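You operate a simulated robot arm through the tools that you are given. There is no shell and no other tool. Be economical: measure what you need, move in short steps, check, and stop when the job is done.

The job below is to be done with a simulated robot arm. You get a single attempt, and the scene is never put back.

JOB
Clamp modules 27 and 56 in the rail with the green stop.
Fine: 27 goes next to the purple stop; lock the purple stop first and the green one last.

The check looks at the end state, three seconds after you hand in, the way a careful person would. Anything else that was tipped, shoved, dropped, spilled or broken makes it a failure.

ROBOT AND FRAMES
A 7-joint arm with a two-finger parallel gripper, fixed in place. Base frame: the origin is at the foot of the arm, x ahead of it, y to its left, z up; the work surface is at about z = 0. Readings come in m, rad, newtons and seconds.
With the tool pointing down near the work surface it reaches from about 0.24 to 0.62 m from the base axis. Its first joint turns from -1.152 to 1.152 rad. Payload 2.6 kg.
Tool frame: the origin (TCP) lies between the finger pads and is the grasp point; the fingertips stand 0.03 m ahead of it; z points along the fingers, y is the line along which they close. The gripper opens to 0.094 m. The fingers are 0.028 m wide and 0.01 m thick; the gripper's body (0.05 by 0.096 m) begins 0.055 m behind the TCP.
Orientation is told as [roll, pitch, yaw] about the base's x, y, z axes, in that order, counted from this pose: with the fingers straight down and closing along the base's y, the tool's x points along the base's -x, its y along +y and its z along -z.

CONTROLS
- The arm moves only by the tool nudge_tool. Its argument "series" is a list of rows, each a list of 6 numbers: the shift along the tool's x, y, z in units of 150 mm (1.0 is 150 mm), then the turn, a rotation vector about the tool's x, y, z in units of 60 degrees (1.0 is 60 degrees). In form: [[tx, ty, tz, rx, ry, rz], ...]. A call has 1 to 20 rows; each row is the pose to reach, as a shift and turn from the pose commanded when the call began, along the tool's axes at that moment. "hand" is the gripper command, from -1 (shut) to 1 (fully open), values between in proportion, set as the call begins (left out, the last holds). A call with a number of a shift or a turn outside -1 to 1 is refused whole. A row lasts 0.2 s, in which the tool goes at most 0.05 m and 0.15 rad; a call with a longer step from one row to the next is refused whole, and so is a gripper value outside its range. A pose out of reach is approached as far as the arm can. The call stops where the force on the tool passes 40 N (or 10 N more than at its start, if that is more) or the arm is blocked; 0.2 s more then pass. The fingers move at their own pace (about 0.072 m/s each) and stop on an object; they squeeze with about 39 N. The grip force told is the motor's: it shows also when the fingers shut on nothing. Time passes only in rows, and 0.2 s behind the last, so rows that repeat a pose let the fingers close. The reply holds the time, the measured pose of the TCP, the force on the tool along the base axes, the opening and the grip force, in the units named above and with some noise, with the torque about the TCP (base axes, N m) and any sound that the robot's microphone picked up.
- Cameras (640 x 400 px; columns grow to the right, rows downward): "scene" is fixed at [0.0349, 0.4465, 0.5413]; the picture's right is [-0.70, -0.71, 0.00], its down [-0.55, 0.55, -0.63] and it looks along [0.44, -0.44, -0.78] (base axes); focal length 214 px, centre (320, 200). "wrist" rides on the gripper at [0.076, 0.014, -0.103] in the tool frame; the picture's right is [-0.18, 0.98, 0.00], its down [-0.75, -0.14, -0.64] and it looks along [-0.63, -0.12, 0.77] (tool axes); focal length 243 px, centre (320, 200). There is no depth. A picture from a camera that has moved, and an enlarged one, comes with that camera's place and axes in the base frame and with its lens.
- camera(camera): a new picture of that camera. No time passes.
- zoom(camera, box): a new picture of the part [left, top, right, bottom] of that camera's present view, enlarged. No time passes.
- hand_in(): hands the job in; it is judged then, once.

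Go step by step. Nothing tells you positions but the pictures and the camera data: compare them with the known pose of the tool, close in by small moves and look again before you grip or let go. The budget is 120 turns and 84 pictures, counting those below and the enlarged ones. Unless the task says otherwise, let go and move clear before handing in, and close with one line.

The tools are called after "Call:" as a command line: name --pt "numbers of a row" for each row, then --argument value for the rest, lists and objects as JSON in quotes. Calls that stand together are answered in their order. nudge_tool: Moves the arm, as the interface text tells. Its arguments: {"type":"object","properties":{"series":{"type":"array"},"hand":{"type":"number"}},"required":["series"]} The other tools are called the same way: camera (camera) takes a picture; zoom (camera, box) takes an enlarged picture of a part of a camera's view; hand_in () hands the job in.

At the start:

```text
time: 0.0
tool_pos: [0.3587, -0.0413, 0.3861]
tcp_rot: [0.001, 0.0, 0.0]
ft_force: [-0.2, 0.3, -0.3]
moment: [-0.02, 0.02, 0.03]
opening: 0.0941
finger_force: 0.0
```

scene: 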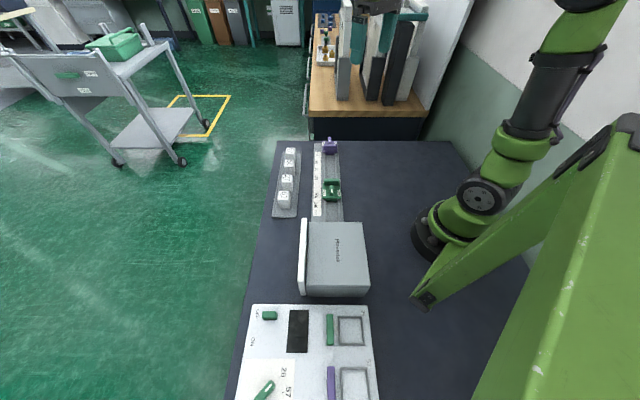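
wrist: 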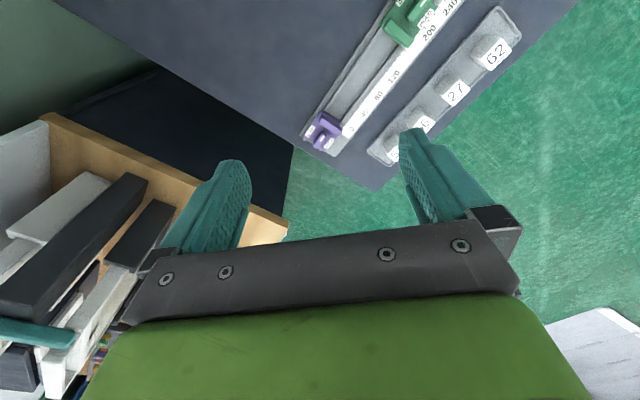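

I see a rail with a purple stop at one end and a green stop further along, a tray of numbered modules beside it, a box and a panel with green/purple switches. I'll zoom in to read these.

Call:
zoom --camera "scene" --box '[260, 130, 380, 230]'

Call:
zoom --camera "scene" --box '[220, 290, 390, 400]'

Call:
zoom --camera "wrist" --box '[290, 0, 540, 170]'

```text
4.00 times, centred on (320, 180) of scene
camera zoom: at [0.0349, 0.4465, 0.5413], right [-0.7, -0.71, 0.0], down [-0.55, 0.55, -0.63], along [0.44, -0.44, -0.78], focal length 858 px, centre (320, 280)
```

zoom: 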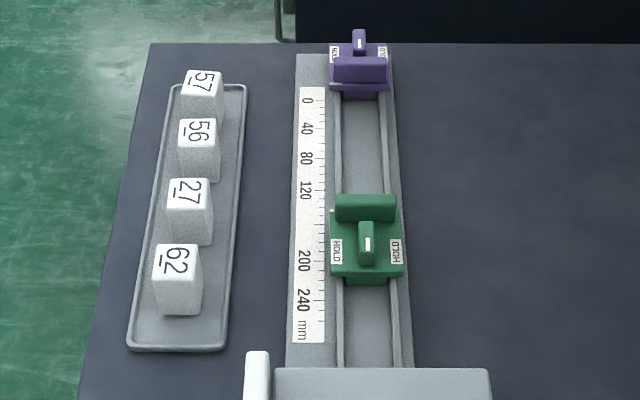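

```text
3.64 times, centred on (305, 345) of scene
camera zoom: at [0.0349, 0.4465, 0.5413], right [-0.7, -0.71, 0.0], down [-0.55, 0.55, -0.63], along [0.44, -0.44, -0.78], focal length 780 px, centre (374, -327)
```

zoom: 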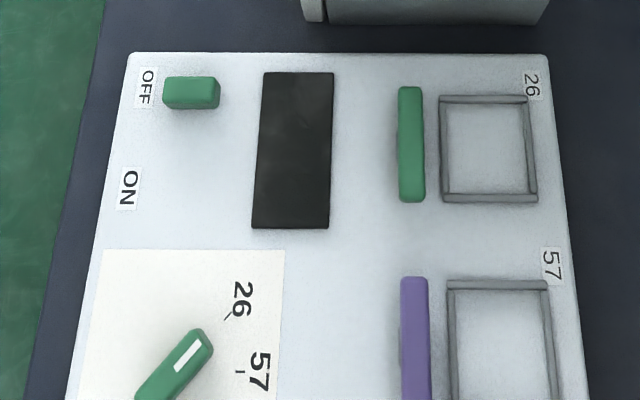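

```text
2.35 times, centred on (415, 85) of wrist
camera zoom: at [0.2825, -0.0274, 0.4898], right [0.18, 0.98, 0.0], down [0.75, -0.14, 0.64], along [0.63, -0.12, -0.77], focal length 571 px, centre (96, 471)
```

zoom: 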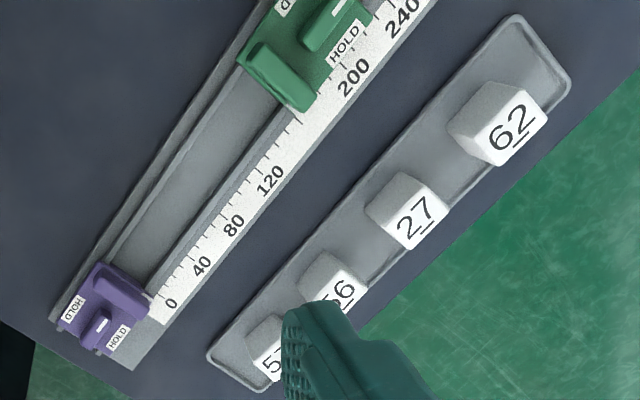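

The rail runs at about 45° in the base frame, with purple near (0.48,-0.05) and green near (0.32,0.11). The modules stand in a tray beside it. I'll move closer with the tool turned to the rail.

Call:
nudge_tool --pt "0.047 0.134 0.143 0 0 0.107" --pt "0.093 0.269 0.286 0 0 0.214" --pt "0.14 0.403 0.429 0 0 0.321" --pt "0.187 0.537 0.571 0 0 0.429" --pt "0.234 0.671 0.714 0 0 0.536" --pt "0.28 0.806 0.857 0 0 0.643" --pt "0.327 0.94 1 0 0 0.75" --pt "0.327 0.94 1 0 0 0.75" --hand 1

Call:
camera --camera "wrist"

Call:
camera --camera "scene"

```text
time: 1.8
tool_pos: [0.3096, 0.1012, 0.2349]
tcp_rot: [0.0, 0.0, -0.787]
ft_force: [0.4, 1.0, -0.8]
moment: [0.0, 0.0, 0.02]
opening: 0.0936
finger_force: 0.0
```

```text
78 pictures are left
camera wrist: at [0.2656, 0.1641, 0.3396], right [0.83, 0.56, 0.0], down [0.43, -0.63, 0.64], along [0.36, -0.53, -0.77], focal length 243 px, centre (320, 200)
```

wrist: 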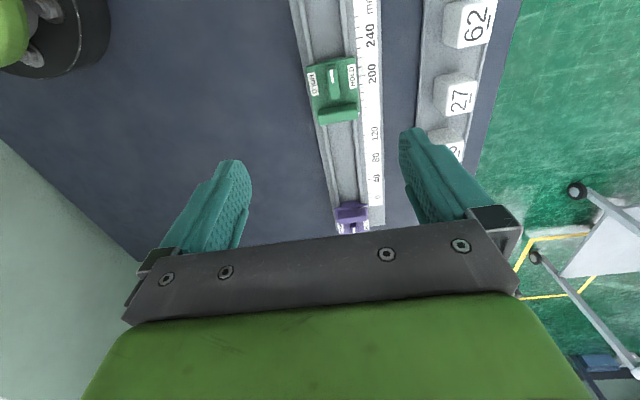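

```text
77 pictures are left
```

scene: 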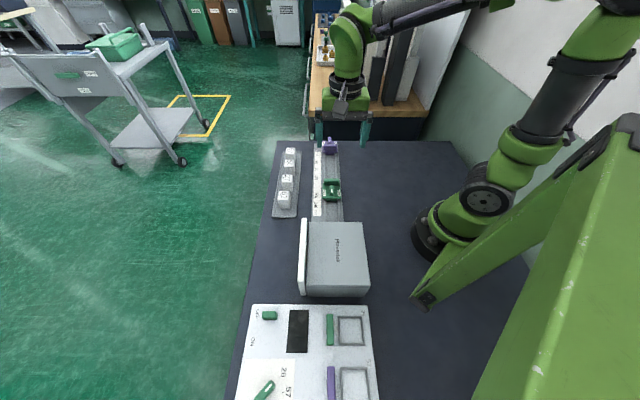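

Call:
zoom --camera "wrist" --box '[280, 0, 500, 130]'

Call:
zoom --camera "wrist" --box '[300, 110, 480, 240]'

Call:
zoom --camera "scene" --box '[270, 130, 360, 225]'

```text
2.91 times, centred on (390, 65) of wrist
camera zoom: at [0.2656, 0.1641, 0.3396], right [0.83, 0.56, 0.0], down [0.43, -0.63, 0.64], along [0.36, -0.53, -0.77], focal length 706 px, centre (116, 593)
```

zoom: 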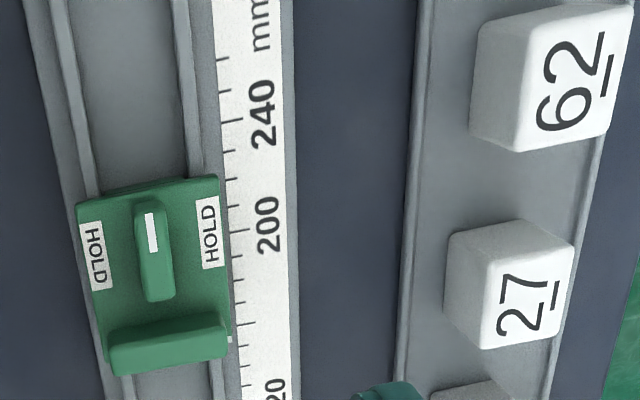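

```text
3.08 times, centred on (390, 175) of wrist
camera zoom: at [0.2656, 0.1641, 0.3396], right [0.83, 0.56, 0.0], down [0.43, -0.63, 0.64], along [0.36, -0.53, -0.77], focal length 746 px, centre (105, 277)
```

zoom: 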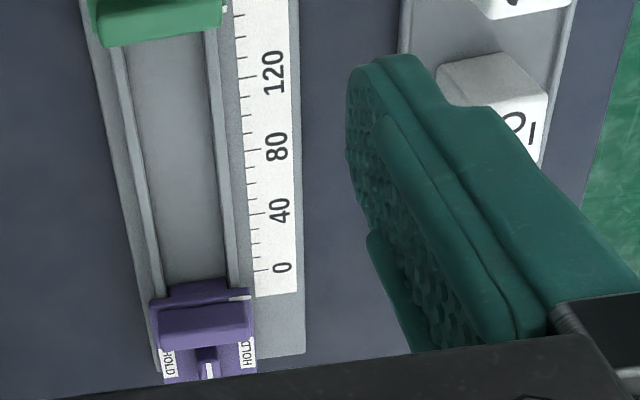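

```text
4.21 times, centred on (315, 178) of scene
camera zoom: at [0.0349, 0.4465, 0.5413], right [-0.7, -0.71, 0.0], down [-0.55, 0.55, -0.63], along [0.44, -0.44, -0.78], focal length 903 px, centre (341, 295)
```

zoom: 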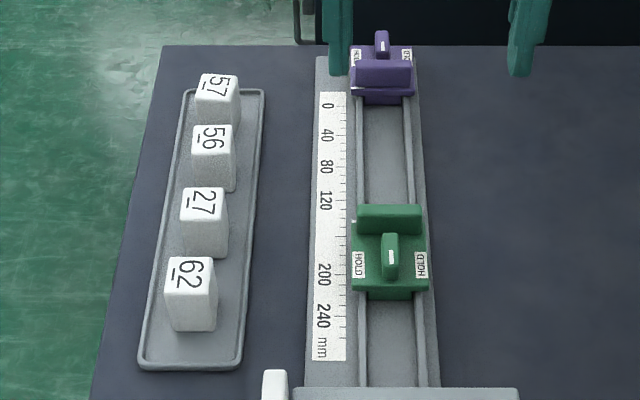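

The stops have HOLD labels on both sides, with a lever lying along the rail. The modules stand about 48 mm tall. I'll go a bit lower for a close look at the green stop.

Call:
nudge_tool --pt "0.1 0 0.2 0 0 0" --pt "0.2 0 0.45 0 0 0" --pt "0.2 0 0.45 0 0 0"

Call:
zoom --camera "wrist" --box '[270, 60, 430, 160]'

Call:
camera --camera "wrist"

```text
time: 2.6
tool_pos: [0.2869, 0.1211, 0.1668]
tcp_rot: [0.001, 0.0, -0.785]
ft_force: [-1.1, 0.1, -0.2]
moment: [0.02, -0.01, 0.01]
opening: 0.0938
finger_force: 0.1
```

```text
4.00 times, centred on (350, 110) of wrist
camera zoom: at [0.2436, 0.1854, 0.2709], right [0.83, 0.56, 0.0], down [0.43, -0.63, 0.64], along [0.36, -0.53, -0.77], focal length 970 px, centre (200, 560)
```

zoom: 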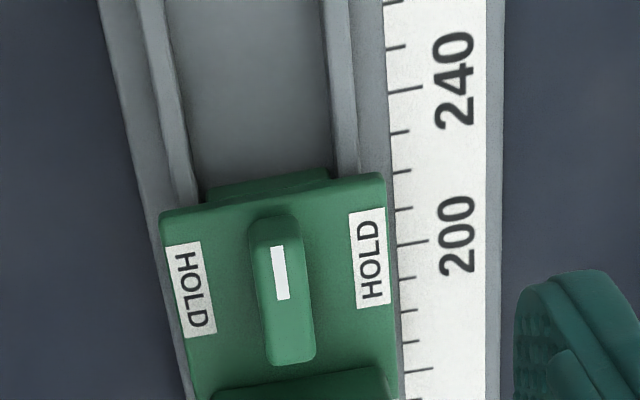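

```text
72 pictures are left
camera wrist: at [0.2436, 0.1854, 0.2709], right [0.83, 0.56, 0.0], down [0.43, -0.63, 0.64], along [0.36, -0.53, -0.77], focal length 243 px, centre (320, 200)
```

wrist: 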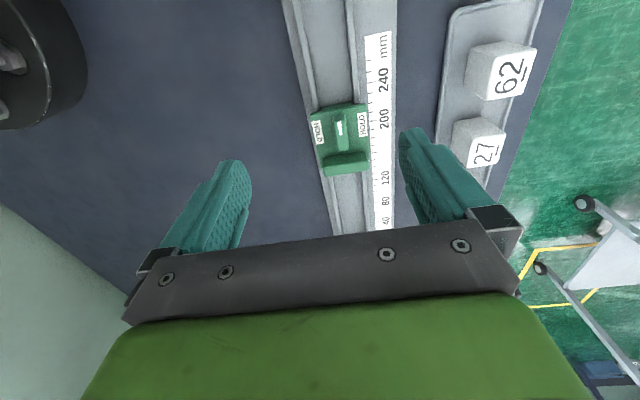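

The lever is about 37 mm long and 11 mm wide, with its top at z≈0.045. I'll move over to the purple stop for the same look, since it has to be locked first.

Call:
nudge_tool --pt "-0.3 0.05 0 0 0 0" --pt "-0.6 0.1 0 0 0 0" --pt "-0.9 0.1 0 0 0 0" --pt "-1 0.1 0 0 0 0"

Call:
nudge_tool --pt "-0.3 0 0 0 0 0" --pt "-0.5 0 0 0 0 0" --pt "-0.5 0 0 0 0 0"

Call:
camera --camera "wrist"

```text
time: 3.6
tool_pos: [0.4051, 0.0262, 0.1689]
tcp_rot: [0.0, 0.0, -0.786]
ft_force: [-0.3, 0.1, 0.5]
moment: [-0.02, 0.0, -0.01]
opening: 0.094
finger_force: 0.1
```

```text
time: 4.4
tool_pos: [0.4598, -0.0273, 0.1682]
tcp_rot: [0.001, 0.0, -0.784]
ft_force: [-0.4, -0.2, 0.3]
moment: [0.03, 0.0, -0.02]
opening: 0.0942
finger_force: 0.1
```

```text
71 pictures are left
camera wrist: at [0.4149, 0.0368, 0.2719], right [0.83, 0.56, 0.0], down [0.43, -0.63, 0.64], along [0.36, -0.53, -0.77], focal length 243 px, centre (320, 200)
```

wrist: 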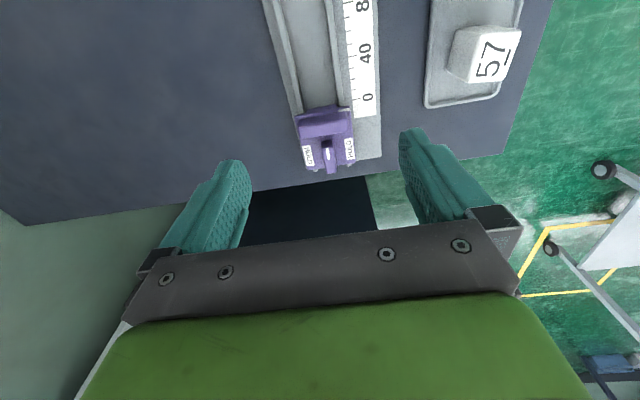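

Call:
zoom --camera "wrist" --box '[280, 90, 376, 180]'

Call:
zoom --camera "scene" --box '[305, 130, 355, 170]'

```text
4.44 times, centred on (328, 135) of wrist
camera zoom: at [0.4149, 0.0368, 0.2719], right [0.83, 0.56, 0.0], down [0.43, -0.63, 0.64], along [0.36, -0.53, -0.77], focal length 1078 px, centre (284, 489)
```

zoom: 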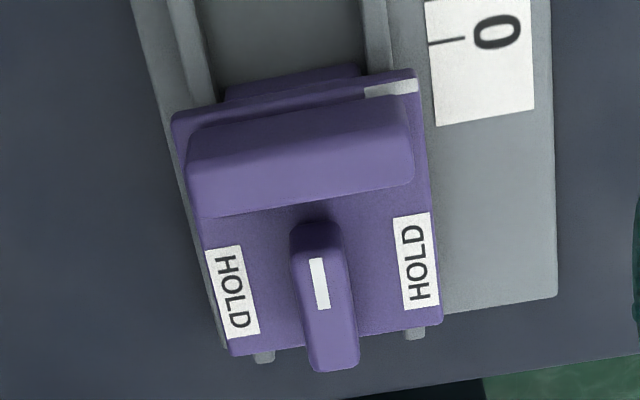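

```text
10.00 times, centred on (330, 150) of scene
camera zoom: at [0.035, 0.4465, 0.5413], right [-0.7, -0.71, 0.0], down [-0.55, 0.55, -0.63], along [0.44, -0.44, -0.78], focal length 2145 px, centre (220, 700)
```

zoom: 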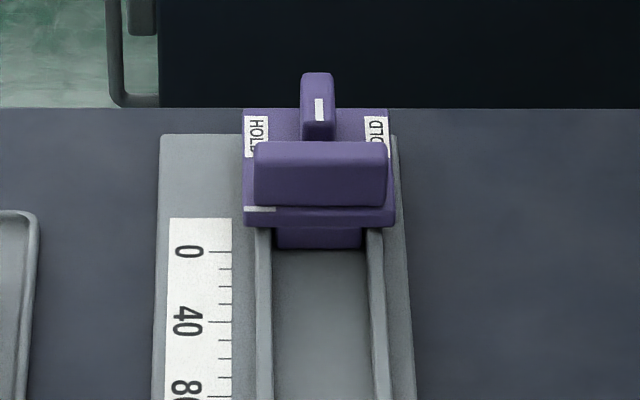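

The purple lever is centred at about (0.497,-0.067), between the HOLD labels, with its top at z≈0.045 and the base at z≈0.03. I'll go above it with the fingers partly closed and check.

Call:
nudge_tool --pt "-0.182 0 0.2 0 0 0" --pt "-0.364 0 0.45 0 0 0" --pt "-0.364 0 0.45 0 0 0" --pt "-0.364 0 0.45 0 0 0" --hand 0.0

Call:
zoom --camera "wrist" --box '[220, 60, 420, 240]'

Call:
zoom --camera "scene" --box '[300, 110, 360, 170]'

```text
time: 5.4
tool_pos: [0.4988, -0.0663, 0.1018]
tcp_rot: [-0.001, -0.001, -0.785]
ft_force: [0.0, 0.4, 0.4]
moment: [0.0, -0.02, 0.0]
opening: 0.0469
finger_force: 0.0
```

```text
2.22 times, centred on (320, 150) of wrist
camera zoom: at [0.4537, -0.0017, 0.2057], right [0.83, 0.56, 0.0], down [0.43, -0.63, 0.64], along [0.36, -0.53, -0.77], focal length 539 px, centre (320, 311)
```

zoom: 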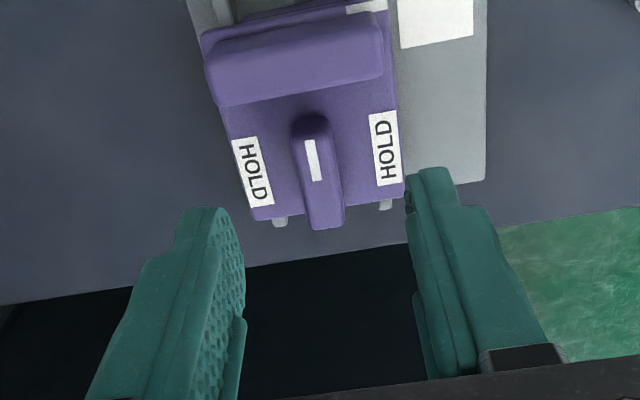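

```text
6.67 times, centred on (330, 140) of scene
camera zoom: at [0.035, 0.4465, 0.5413], right [-0.7, -0.71, 0.0], down [-0.55, 0.55, -0.63], along [0.44, -0.44, -0.78], focal length 1430 px, centre (253, 600)
```

zoom: 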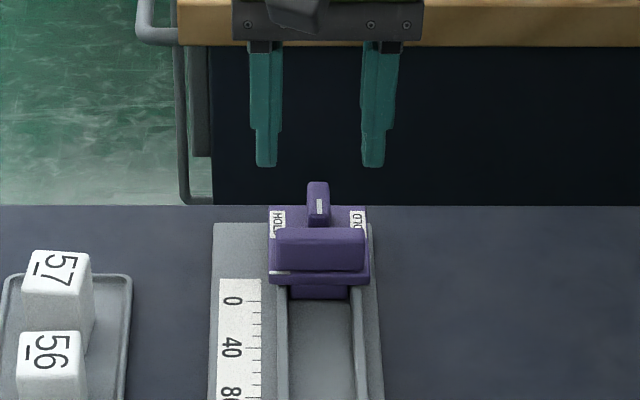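

The lever is centred under the tool. I'll lower to z≈0.065 and then close on the lever.

Call:
nudge_tool --pt "0 0 0.12 0 0 0" --pt "0 0 0.235 0 0 0" --pt "0 0 0.235 0 0 0"

Call:
zoom --camera "scene" --box '[300, 110, 360, 170]'

Call:
zoom --camera "wrist" --box '[220, 60, 420, 240]'

```text
time: 6.2
tool_pos: [0.4976, -0.066, 0.0665]
tcp_rot: [0.001, 0.0, -0.785]
ft_force: [-0.1, -0.8, -0.3]
moment: [-0.03, 0.01, 0.01]
opening: 0.0468
finger_force: 0.1
```

```text
6.67 times, centred on (330, 140) of scene
camera zoom: at [0.0349, 0.4465, 0.5413], right [-0.7, -0.71, 0.0], down [-0.55, 0.55, -0.63], along [0.44, -0.44, -0.78], focal length 1430 px, centre (253, 600)
```

zoom: 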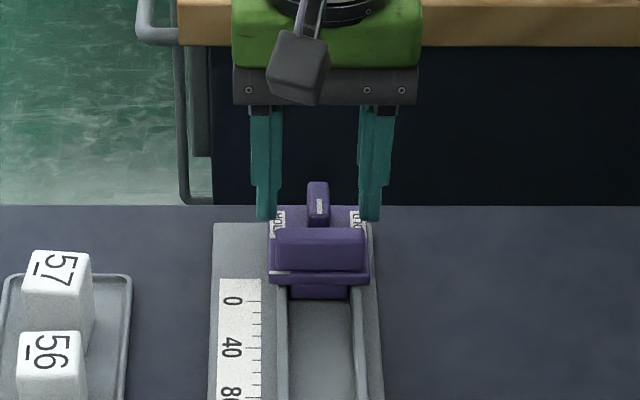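

```text
2.22 times, centred on (320, 150) of wrist
camera zoom: at [0.4534, -0.0018, 0.1701], right [0.83, 0.56, 0.0], down [0.43, -0.63, 0.64], along [0.36, -0.53, -0.77], focal length 539 px, centre (320, 311)
```

zoom: 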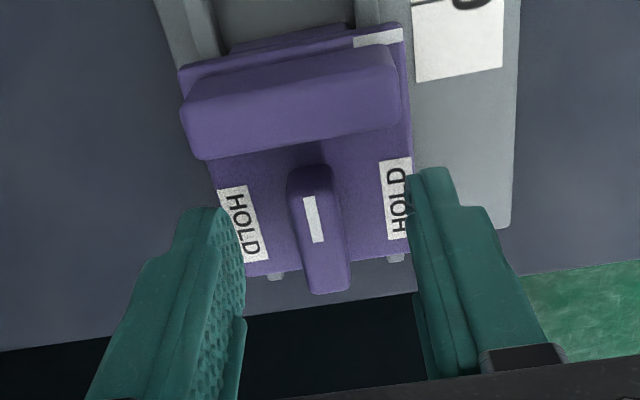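

The fingers straddle the lever, so I'll close on it.

Call:
nudge_tool --pt "0 0 0 0 0 0" --pt "0 0 0 0 0 0" --pt "0 0 0 0 0 0" --hand -1

```text
time: 7.0
tool_pos: [0.4969, -0.0659, 0.0668]
tcp_rot: [-0.002, -0.001, -0.787]
ft_force: [-3.3, -1.0, 1.5]
moment: [-0.05, 0.09, 0.0]
opening: 0.0128
finger_force: 44.5
```

The lever is gripped at 12.8 mm. Next I'll turn it toward HOLD, starting with the first 60°.

Call:
nudge_tool --pt "0 0 0 0 0 -0.12" --pt "0 0 0 0 0 -0.24" --pt "0 0 0 0 0 -0.36" --pt "0 0 0 0 0 -0.48"

Call:
zoom --camera "scene" --box '[300, 110, 360, 170]'

```text
time: 8.0
tool_pos: [0.4948, -0.0661, 0.0669]
tcp_rot: [-0.001, 0.009, -0.289]
ft_force: [-33.9, 2.9, 18.2]
moment: [-0.17, 0.03, -1.7]
opening: 0.0238
finger_force: 45.2
```

```text
6.67 times, centred on (330, 140) of scene
camera zoom: at [0.0348, 0.4465, 0.5413], right [-0.7, -0.71, 0.0], down [-0.55, 0.55, -0.63], along [0.44, -0.44, -0.78], focal length 1430 px, centre (253, 600)
```

zoom: 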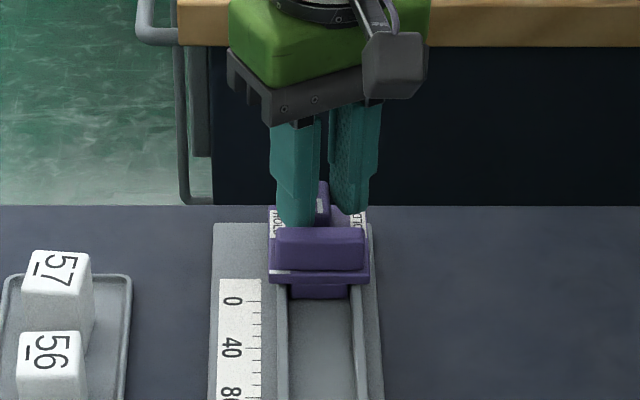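

The fingers spread to 24 mm while the lever stayed put, so it resists this turn. I'll back off and look at it.

Call:
nudge_tool --pt "0 0 0 0 0 0.12" --pt "0 0 0 0 0 0.24" --pt "0 0 0 0 0 0.36" --pt "0 0 0 0 0 0.48" --pt "0 0 0 0 0 0.48"

Call:
zoom --camera "wrist" --box '[220, 60, 420, 240]'

```text
time: 9.2
tool_pos: [0.498, -0.0662, 0.0654]
tcp_rot: [0.001, -0.001, -0.784]
ft_force: [-2.8, -0.8, -7.2]
moment: [-0.28, -0.16, 0.0]
opening: 0.0123
finger_force: 45.3
```

```text
2.22 times, centred on (320, 150) of wrist
camera zoom: at [0.4534, -0.0028, 0.1691], right [0.82, 0.57, 0.0], down [0.43, -0.63, 0.64], along [0.36, -0.53, -0.77], focal length 539 px, centre (320, 311)
```

zoom: 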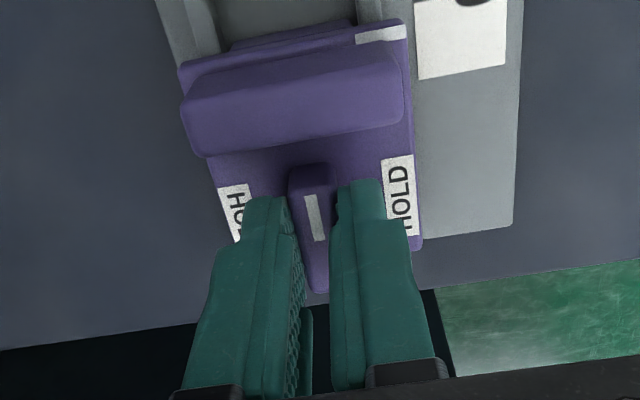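

Call:
nudge_tool --pt "0 0 0 0 0 0.1" --pt "0 0 0 0 0 0.2" --pt "0 0 0 0 0 0.3" --pt "0 0 0 0 0 0.3"

Call:
zoom --camera "wrist" --box '[220, 60, 420, 240]'

```text
time: 10.2
tool_pos: [0.4983, -0.0653, 0.066]
tcp_rot: [0.002, 0.0, -1.1]
ft_force: [5.2, 3.5, -14.4]
moment: [-1.05, -0.72, 0.04]
opening: 0.0124
finger_force: 44.9
```

```text
2.22 times, centred on (320, 150) of wrist
camera zoom: at [0.4754, 0.0085, 0.1694], right [0.96, 0.28, 0.0], down [0.22, -0.74, 0.64], along [0.18, -0.62, -0.77], focal length 539 px, centre (320, 311)
```

zoom: 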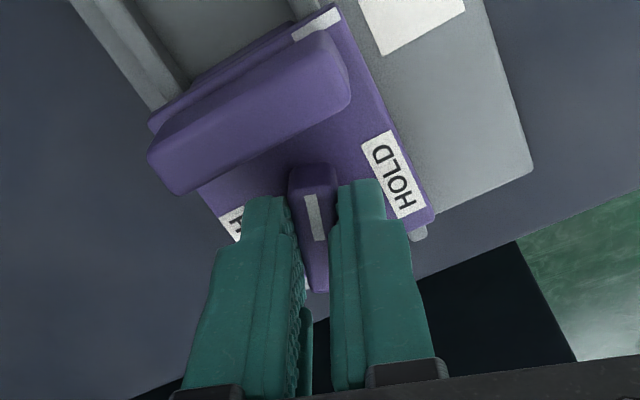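

The lever turns freely this way, so I'll continue.

Call:
nudge_tool --pt "0 0 0 0 0 0.1" --pt "0 0 0 0 0 0.2" --pt "0 0 0 0 0 0.3" --pt "0 0 0 0 0 0.4" --pt "0 0 0 0 0 0.5" --pt "0 0 0 0 0 0.6" --pt "0 0 0 0 0 0.6"

Call:
zoom --camera "wrist" --box '[220, 60, 420, 240]'

```text
time: 11.8
tool_pos: [0.4966, -0.0639, 0.0656]
tcp_rot: [-0.001, 0.004, -1.728]
ft_force: [15.0, 15.2, -14.3]
moment: [0.0, -0.33, 0.02]
opening: 0.0126
finger_force: 45.4
```

```text
2.22 times, centred on (320, 150) of wrist
camera zoom: at [0.5232, 0.0083, 0.1697], right [0.94, -0.34, 0.0], down [-0.26, -0.72, 0.64], along [-0.21, -0.6, -0.77], focal length 539 px, centre (320, 311)
```

zoom: 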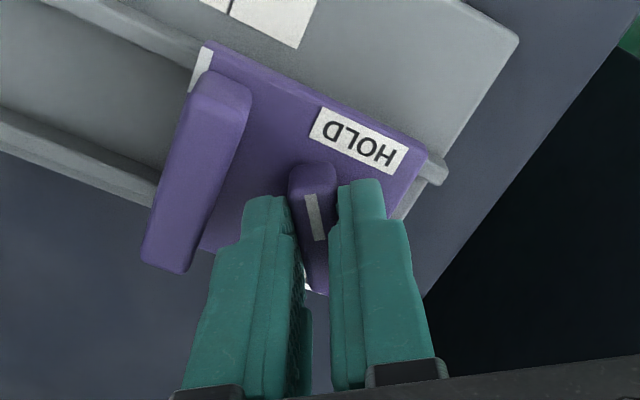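

The turn is working, with a sideways load building because the pivot is a few mm off the grip centre. I'll ease the tool toward it and finish the turn.

Call:
nudge_tool --pt "0.016 0.012 0 0 0 0.0" --pt "0.018 0.013 0 0 0 0.1" --pt "0.018 0.013 0 0 0 0.2" --pt "0.02 0.014 0 0 0 0.3" --pt "0.02 0.014 0 0 0 0.4" --pt "0.02 0.014 0 0 0 0.5" --pt "0.02 0.014 0 0 0 0.6" --pt "0.02 0.014 0 0 0 0.6"

Call:
zoom --camera "wrist" --box '[220, 60, 420, 240]'

Call:
zoom --camera "scene" --box '[300, 110, 360, 170]'

```text
time: 13.6
tool_pos: [0.4986, -0.0639, 0.0657]
tcp_rot: [0.002, -0.003, -2.358]
ft_force: [3.3, -6.4, -9.0]
moment: [-0.11, -0.03, 0.06]
opening: 0.0126
finger_force: 45.6
```

```text
2.22 times, centred on (320, 150) of wrist
camera zoom: at [0.5635, -0.0215, 0.1693], right [0.56, -0.83, 0.0], down [-0.63, -0.43, 0.64], along [-0.53, -0.36, -0.77], focal length 539 px, centre (320, 311)
```

zoom: 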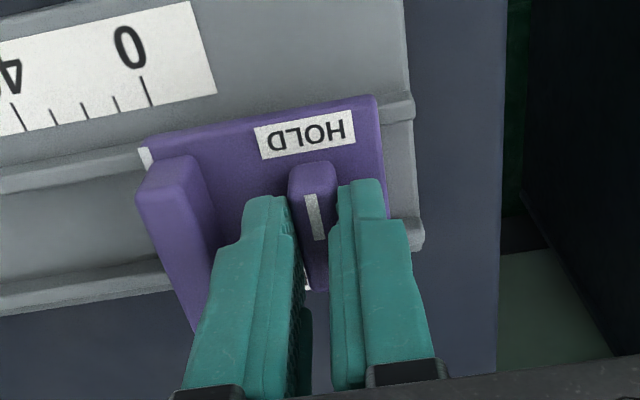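

```text
6.67 times, centred on (330, 140) of scene
camera zoom: at [0.035, 0.4465, 0.5413], right [-0.7, -0.71, 0.0], down [-0.55, 0.55, -0.63], along [0.44, -0.44, -0.78], focal length 1430 px, centre (253, 600)
```

zoom: 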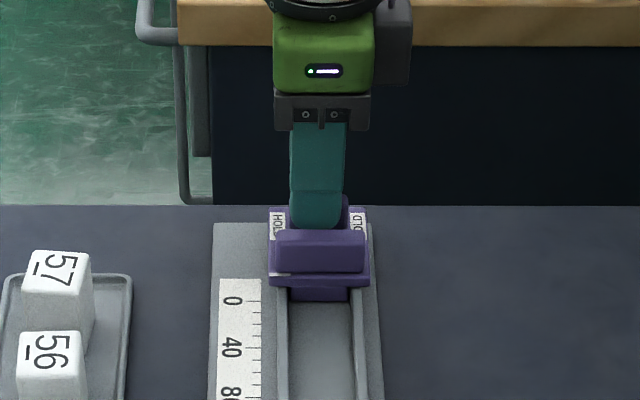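

The lever now lies across the rail, pointing at HOLD. A small tug along the rail will test whether it's locked.

Call:
nudge_tool --pt "0 -0.01 0 0 0 0" --pt "0 -0.02 0 0 0 0" --pt "0 -0.02 0 0 0 0"

Call:
nudge_tool --pt "0 0.01 0 0 0 0" --pt "0 0.02 0 0 0 0" --pt "0 0.02 0 0 0 0"

```text
time: 14.2
tool_pos: [0.4993, -0.0641, 0.0656]
tcp_rot: [0.011, -0.001, -2.353]
ft_force: [2.2, -0.6, -2.9]
moment: [-0.01, 0.05, 0.05]
opening: 0.0126
finger_force: 44.5
stopped in row 3: the force on the tool passed its limit at 43 N (the readings are from after the stop); the commanded pose is now the measured one
```

```text
time: 15.0
tool_pos: [0.5008, -0.0656, 0.0663]
tcp_rot: [0.004, -0.001, -2.357]
ft_force: [-28.8, 9.6, 14.4]
moment: [0.66, 0.37, -0.02]
opening: 0.0122
finger_force: 45.0
```

It resists over 40 N, so purple is locked. I'll release slightly (the plate is close) and lift.

Call:
nudge_tool --pt "0 -0.012 0 0 0 0" --pt "0 -0.012 0 0 0 0" --hand -0.4

Call:
nudge_tool --pt "0 0 -0.2 0 0 0" --pt "0 0 -0.5 0 0 0" --pt "0 0 -0.8 0 0 0" --pt "0 0 -0.8 0 0 0"

Call:
zoom --camera "scene" --box '[260, 120, 380, 220]'

Call:
camera --camera "wrist"

```text
time: 15.6
tool_pos: [0.5003, -0.0662, 0.0666]
tcp_rot: [0.011, 0.001, -2.355]
ft_force: [-0.1, 0.0, 0.0]
moment: [-0.01, -0.04, 0.01]
opening: 0.0282
finger_force: 0.1
```

```text
time: 16.6
tool_pos: [0.499, -0.0638, 0.1882]
tcp_rot: [0.011, -0.002, -2.354]
ft_force: [-0.2, 0.0, 0.2]
moment: [-0.01, -0.03, 0.02]
opening: 0.0283
finger_force: 0.0
```

```text
4.00 times, centred on (320, 170) of scene
camera zoom: at [0.0349, 0.4465, 0.5413], right [-0.7, -0.71, 0.0], down [-0.55, 0.55, -0.63], along [0.44, -0.44, -0.78], focal length 858 px, centre (320, 320)
```

zoom: 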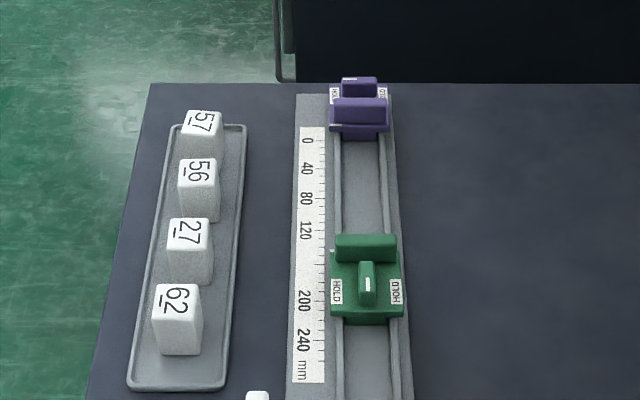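

```text
57 pictures are left
camera wrist: at [0.5626, -0.0193, 0.291], right [0.57, -0.82, 0.01], down [-0.64, -0.43, 0.64], along [-0.52, -0.37, -0.77], focal length 243 px, centre (320, 200)
```

wrist: 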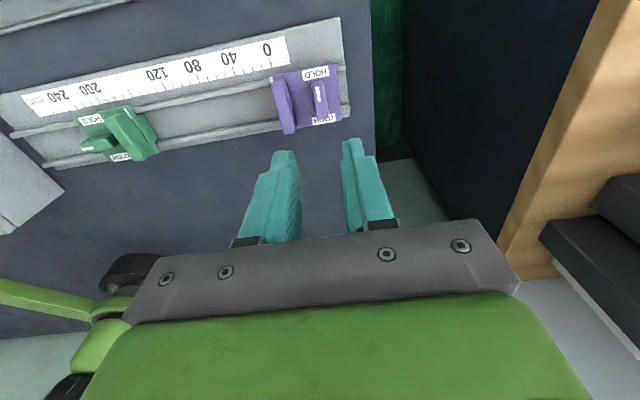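

Purple is locked with its lever across at HOLD. Now I'll turn back to yaw -45° and move over module 27 near (0.449, 0.179).

Call:
nudge_tool --pt "0.15 -0.08 0 0 0 -0.125" --pt "0.3 -0.16 0 0 0 -0.25" --pt "0.45 -0.25 0 0 0 -0.375" --pt "0.6 -0.33 0 0 0 -0.5" --pt "0.75 -0.42 0 0 0 -0.625" --pt "0.91 -0.5 0 0 0 -0.75" --pt "0.91 -0.5 0 0 0 -0.75" --hand 1

```text
time: 18.2
tool_pos: [0.5427, 0.0854, 0.1865]
tcp_rot: [0.007, -0.008, -1.568]
ft_force: [0.1, -1.0, 0.1]
moment: [0.0, 0.05, 0.02]
opening: 0.0941
finger_force: 0.1
```

Call:
nudge_tool --pt "0.1 -0.1 0 0 0 -0.125" --pt "0.2 -0.2 0 0 0 -0.25" --pt "0.3 -0.3 0 0 0 -0.375" --pt "0.4 -0.4 0 0 0 -0.5" --pt "0.5 -0.5 0 0.004 -0.003 -0.625" --pt "0.624 -0.625 0.12 0.0076 -0.0067 -0.75" --pt "0.624 -0.625 0.12 0.0076 -0.0067 -0.75"

Call:
camera --camera "wrist"

Call:
zoom --camera "scene" --box '[250, 110, 350, 210]'

```text
time: 19.8
tool_pos: [0.4478, 0.1788, 0.1644]
tcp_rot: [-0.009, -0.013, -0.78]
ft_force: [-0.2, -0.8, 0.6]
moment: [0.01, 0.0, 0.0]
opening: 0.094
finger_force: 0.1
```

```text
56 pictures are left
camera wrist: at [0.4034, 0.2443, 0.2673], right [0.82, 0.57, -0.01], down [0.43, -0.62, 0.65], along [0.37, -0.54, -0.76], focal length 243 px, centre (320, 200)
```

wrist: 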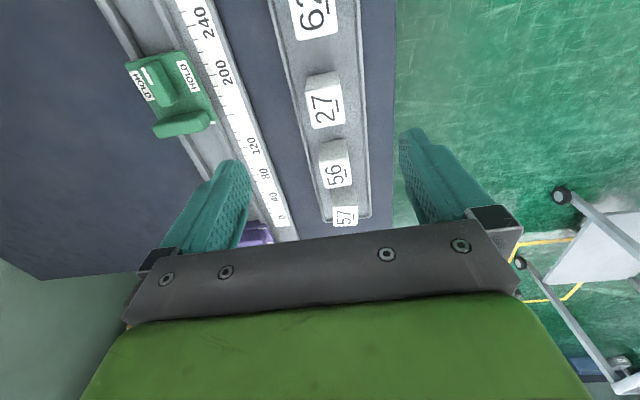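

```text
4.00 times, centred on (300, 160) of scene
camera zoom: at [0.0349, 0.4465, 0.5413], right [-0.7, -0.71, 0.0], down [-0.55, 0.55, -0.63], along [0.44, -0.44, -0.78], focal length 858 px, centre (400, 360)
```

zoom: 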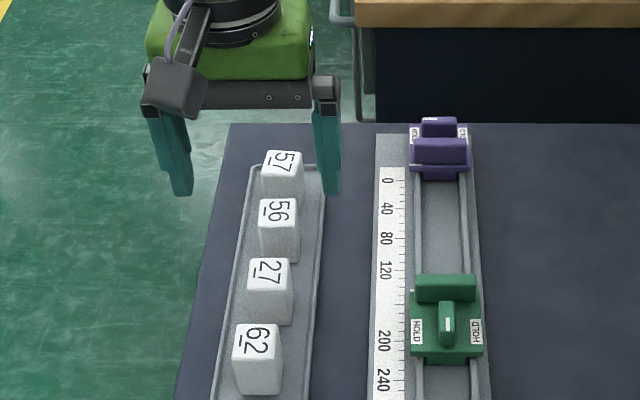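

Call:
nudge_tool --pt "0 0 0.1 0.003 0.0148 0" --pt "0 0 0.25 0.003 0.0148 0" --pt "0 0 0.25 0.003 0.0148 0"

Call:
zoom --camera "wrist" --box '[220, 40, 420, 240]'

```text
time: 20.6
tool_pos: [0.4485, 0.1785, 0.1277]
tcp_rot: [-0.014, 0.002, -0.784]
ft_force: [-0.4, 0.0, 0.5]
moment: [0.01, -0.01, 0.02]
opening: 0.0943
finger_force: 0.1
```

```text
2.00 times, centred on (320, 140) of wrist
camera zoom: at [0.4058, 0.2421, 0.231], right [0.82, 0.57, -0.01], down [0.44, -0.63, 0.64], along [0.36, -0.54, -0.77], focal length 485 px, centre (320, 320)
```

zoom: 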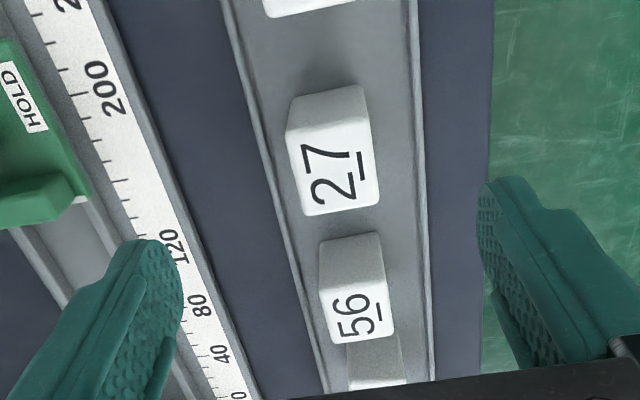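

Module 27 measures about 31 × 35 mm on top, centred at about (0.4526, 0.1796). I'll level the tool and go down around it with the fingers fully open.

Call:
nudge_tool --pt "-0.014 0.024 0.0 -0.0134 -0.002 0" --pt "-0.014 0.024 0.2 -0.0134 -0.002 0" --pt "-0.014 0.024 0.4 -0.0134 -0.002 0" --pt "-0.014 0.024 0.49 -0.0134 -0.002 0" --pt "-0.014 0.024 0.49 -0.0134 -0.002 0"

Call:
zoom --camera "wrist" --box '[200, 40, 440, 240]'

Call:
zoom --camera "scene" --box '[250, 130, 330, 210]'

```text
time: 21.8
tool_pos: [0.4513, 0.1777, 0.0551]
tcp_rot: [0.0, -0.002, -0.784]
ft_force: [0.0, -0.5, 0.8]
moment: [0.0, -0.01, 0.0]
opening: 0.094
finger_force: 0.2
```

```text
2.00 times, centred on (320, 140) of wrist
camera zoom: at [0.4074, 0.2411, 0.1578], right [0.82, 0.57, 0.0], down [0.43, -0.63, 0.64], along [0.36, -0.53, -0.77], focal length 485 px, centre (320, 320)
```

zoom: 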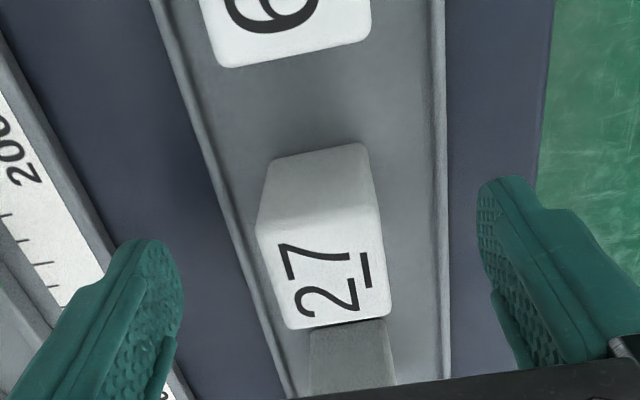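

```text
5.00 times, centred on (290, 170) of scene
camera zoom: at [0.0349, 0.4465, 0.5413], right [-0.7, -0.71, 0.0], down [-0.55, 0.55, -0.63], along [0.44, -0.44, -0.78], focal length 1072 px, centre (470, 350)
```

zoom: 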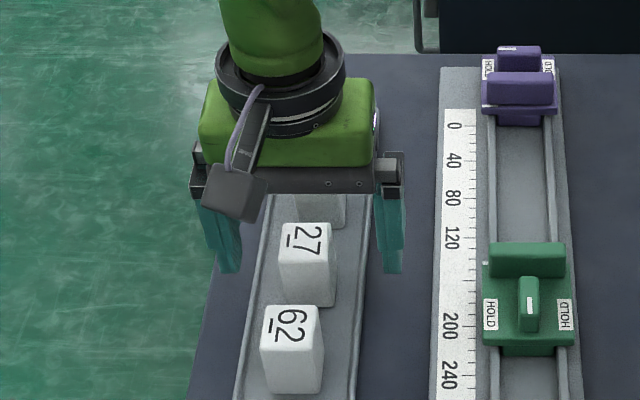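

The module sits between the fingers, so I'll close.

Call:
nudge_tool --pt "0 0 0 0 0 0" --pt "0 0 0 0 0 0" --pt "0 0 0 0 0 0" --pt "0 0 0 0 0 0" --hand -1

Call:
zoom --camera "scene" --box '[250, 130, 330, 210]'

```text
time: 22.8
tool_pos: [0.4521, 0.1768, 0.0543]
tcp_rot: [0.0, -0.001, -0.783]
ft_force: [-0.5, 0.3, 3.8]
moment: [-0.06, 0.02, 0.0]
opening: 0.0308
finger_force: 38.6
```

```text
5.00 times, centred on (290, 170) of scene
camera zoom: at [0.0349, 0.4465, 0.5413], right [-0.7, -0.71, 0.0], down [-0.55, 0.55, -0.63], along [0.44, -0.44, -0.78], focal length 1072 px, centre (470, 350)
```

zoom: 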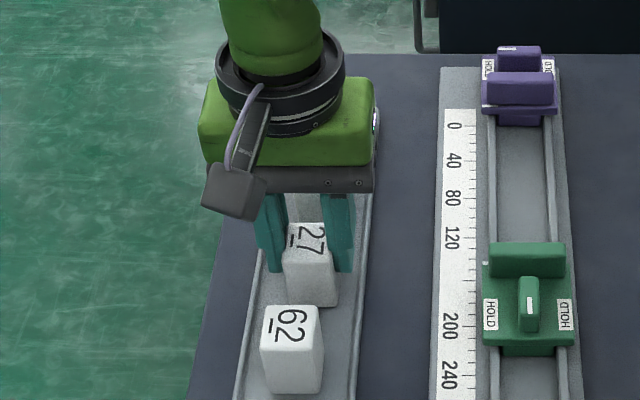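

27 is gripped (30.8 mm wide). I'll lift it and carry it above the rail near the purple stop.

Call:
nudge_tool --pt "0 0 -0.2 0 0 0" --pt "0 0 -0.45 0 0 0" --pt "0 0 -0.65 0 0 0" --pt "-0.16 -0.18 -0.65 0 0 0" --pt "-0.33 -0.37 -0.65 0 0 0" --pt "-0.5 -0.56 -0.65 0 0 0" --pt "-0.67 -0.75 -0.65 0 0 0" --pt "-0.835 -0.94 -0.65 0 0 0" --pt "-0.835 -0.94 -0.65 0 0 0" --pt "-0.835 -0.94 -0.65 0 0 0"

Call:
camera --camera "wrist"

Call:
zoom --camera "scene" --box '[260, 100, 380, 200]'

```text
time: 25.0
tool_pos: [0.4402, -0.0103, 0.1529]
tcp_rot: [0.001, -0.003, -0.781]
ft_force: [0.2, 0.2, -0.6]
moment: [0.03, 0.03, 0.0]
opening: 0.0307
finger_force: 39.5
```

```text
50 pictures are left
camera wrist: at [0.396, 0.0526, 0.256], right [0.82, 0.57, 0.0], down [0.43, -0.63, 0.64], along [0.36, -0.53, -0.77], focal length 243 px, centre (320, 200)
```

wrist: 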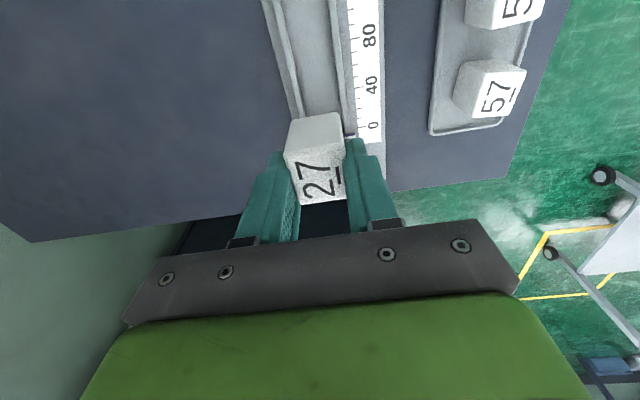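

```text
4.00 times, centred on (320, 150) of scene
camera zoom: at [0.035, 0.4465, 0.5413], right [-0.7, -0.71, 0.0], down [-0.55, 0.55, -0.63], along [0.44, -0.44, -0.78], focal length 858 px, centre (320, 400)
```

zoom: 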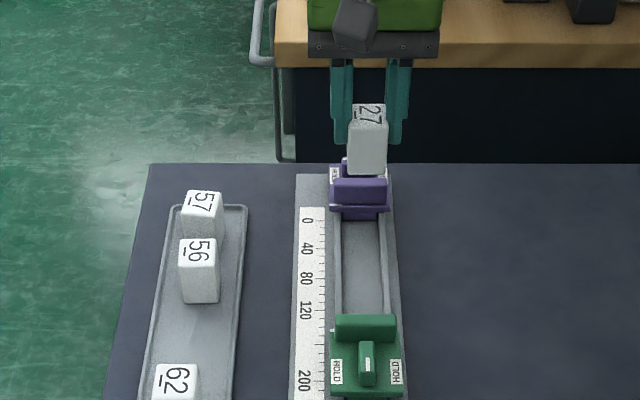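

Call:
zoom --camera "wrist" --box '[260, 40, 400, 150]'

Call:
zoom --camera "scene" --box '[305, 135, 355, 190]'

```text
3.64 times, centred on (330, 95) of wrist
camera zoom: at [0.396, 0.0526, 0.256], right [0.82, 0.57, 0.0], down [0.43, -0.63, 0.64], along [0.36, -0.53, -0.77], focal length 882 px, centre (284, 582)
```

zoom: 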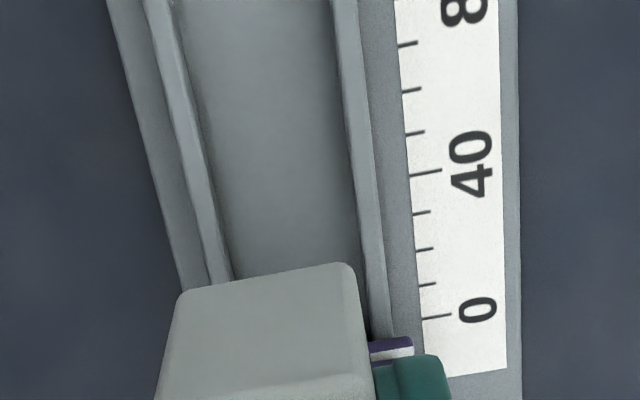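

```text
7.27 times, centred on (330, 162) of scene
camera zoom: at [0.035, 0.4465, 0.5413], right [-0.7, -0.71, 0.0], down [-0.55, 0.55, -0.63], along [0.44, -0.44, -0.78], focal length 1560 px, centre (247, 473)
```

zoom: 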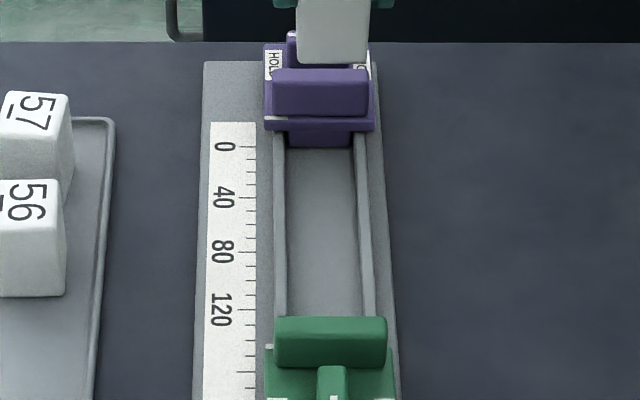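

The channel is centred at c≈0.304 and is about 37 mm wide, against the 30.8 mm module, so it's lined up with about 3 mm of room on each side. Lowering it in.

Call:
nudge_tool --pt "0 0 0.2 0 0 0" --pt "0 0 0.4 0 0 0" --pt "0 0 0.52 0 0 0" --pt "0 0 0.6 0 0 0" --pt "0 0 0.6 0 0 0"

Call:
zoom --camera "wrist" --box '[240, 60, 400, 180]'

Call:
zoom --camera "scene" --box '[305, 125, 355, 180]'

```text
time: 26.2
tool_pos: [0.4408, -0.0111, 0.0633]
tcp_rot: [-0.001, -0.001, -0.784]
ft_force: [0.8, -0.6, -1.2]
moment: [0.02, 0.02, -0.02]
opening: 0.0309
finger_force: 39.2
```

```text
3.33 times, centred on (320, 120) of wrist
camera zoom: at [0.3973, 0.0528, 0.1661], right [0.82, 0.57, 0.0], down [0.43, -0.63, 0.64], along [0.36, -0.53, -0.77], focal length 809 px, centre (320, 467)
```

zoom: 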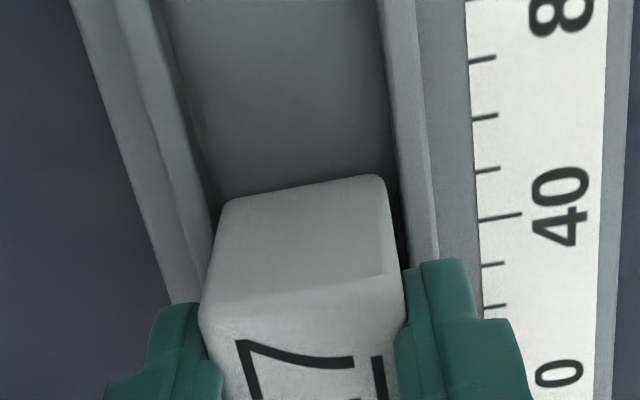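

```text
7.27 times, centred on (330, 152) of scene
camera zoom: at [0.0349, 0.4465, 0.5413], right [-0.7, -0.71, 0.0], down [-0.55, 0.55, -0.63], along [0.44, -0.44, -0.78], focal length 1560 px, centre (247, 546)
```

zoom: 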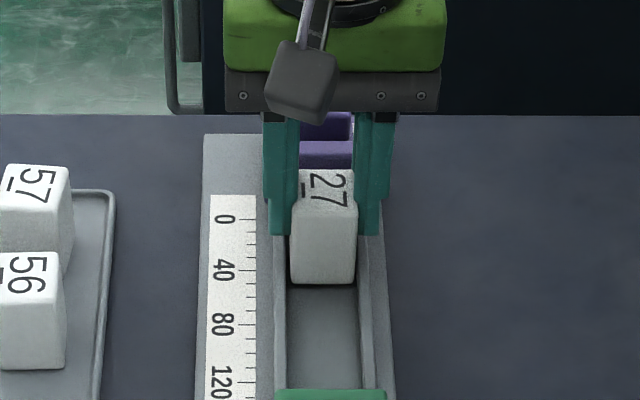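

It's lined up over the channel. I'll lower slowly until it touches the floor.

Call:
nudge_tool --pt "0 0 0.015 0 0 0" --pt "0 0 0.03 0 0 0" --pt "0 0 0.04 0 0 0" --pt "0 0 0.05 0 0 0"

```text
time: 27.2
tool_pos: [0.4434, -0.0108, 0.0584]
tcp_rot: [0.002, -0.003, -0.786]
ft_force: [-1.5, -0.1, 4.0]
moment: [0.0, 0.13, 0.0]
opening: 0.0313
finger_force: 38.6
stopped in row 4: the force on the tool passed its limit at 46 N (the readings are from after the stop); the commanded pose is now the measured one
```

Call:
zoom --camera "wrist" --box '[240, 60, 400, 180]'

Call:
zoom --camera "scene" --box '[305, 125, 355, 180]'

```text
3.33 times, centred on (320, 120) of wrist
camera zoom: at [0.3978, 0.0527, 0.1622], right [0.83, 0.56, 0.0], down [0.43, -0.63, 0.64], along [0.37, -0.53, -0.76], focal length 809 px, centre (320, 467)
```

zoom: 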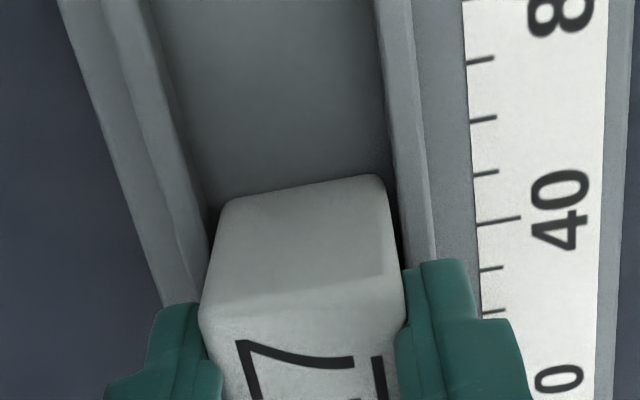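

```text
7.27 times, centred on (330, 152) of scene
camera zoom: at [0.0349, 0.4465, 0.5413], right [-0.7, -0.71, 0.0], down [-0.55, 0.55, -0.63], along [0.44, -0.44, -0.78], focal length 1560 px, centre (247, 546)
```

zoom: 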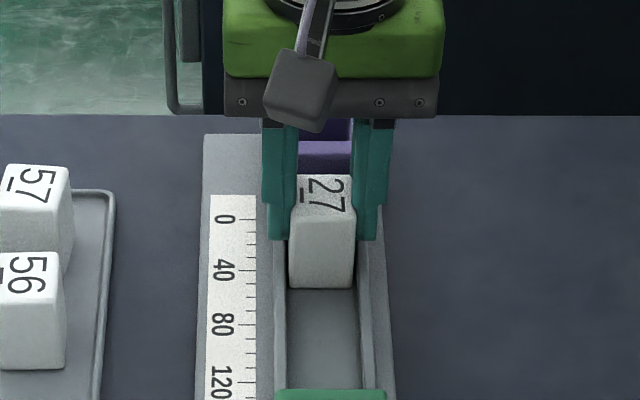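

The module is down in the channel. I'll slide it along toward the purple stop until it touches.

Call:
nudge_tool --pt "-0.015 0 -0.003 0 0 0" --pt "-0.03 0 -0.003 0 0 0" --pt "-0.045 0 -0.003 0 0 0" --pt "-0.06 0 -0.003 0 0 0" --pt "-0.075 0 -0.003 0 0 0"

Call:
zoom --camera "scene" --box '[305, 125, 355, 180]'

```text
time: 28.4
tool_pos: [0.4504, -0.0179, 0.0588]
tcp_rot: [0.004, -0.004, -0.785]
ft_force: [-0.2, 0.3, 0.2]
moment: [0.03, 0.04, -0.02]
opening: 0.0307
finger_force: 39.0
```

```text
7.27 times, centred on (330, 152) of scene
camera zoom: at [0.0349, 0.4465, 0.5413], right [-0.7, -0.71, 0.0], down [-0.55, 0.55, -0.63], along [0.44, -0.44, -0.78], focal length 1560 px, centre (247, 546)
```

zoom: 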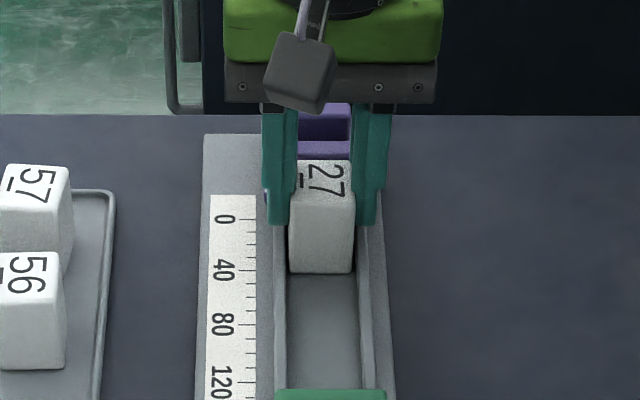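

Call:
nudge_tool --pt "-0.01 0 0 0 0 0" --pt "-0.02 0 0 0 0 0" --pt "-0.03 0 0 0 0 0" --pt "-0.04 0 0 0 0 0"

```text
time: 29.4
tool_pos: [0.4551, -0.0235, 0.0588]
tcp_rot: [0.005, -0.003, -0.784]
ft_force: [-0.1, 1.0, -0.6]
moment: [-0.01, -0.02, -0.01]
opening: 0.0312
finger_force: 39.0
```

Call:
nudge_tool --pt "-0.007 0 0 0 0 0" --pt "-0.014 0 0 0 0 0" --pt "-0.021 0 0 0 0 0" --pt "-0.028 0 0 0 0 0"

Call:
zoom --camera "scene" --box '[305, 125, 355, 180]'

```text
time: 30.4
tool_pos: [0.4554, -0.0235, 0.0584]
tcp_rot: [0.003, 0.004, -0.787]
ft_force: [-24.1, 12.9, 16.6]
moment: [0.32, 0.73, 0.01]
opening: 0.031
finger_force: 39.5
```

```text
7.27 times, centred on (330, 152) of scene
camera zoom: at [0.0348, 0.4465, 0.5413], right [-0.7, -0.71, 0.0], down [-0.55, 0.55, -0.63], along [0.44, -0.44, -0.78], focal length 1560 px, centre (247, 546)
```

zoom: 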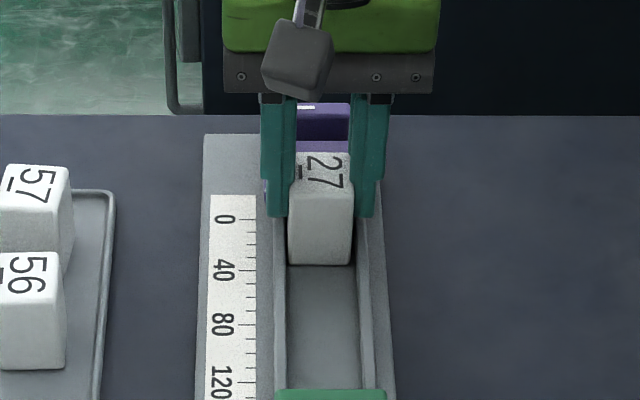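

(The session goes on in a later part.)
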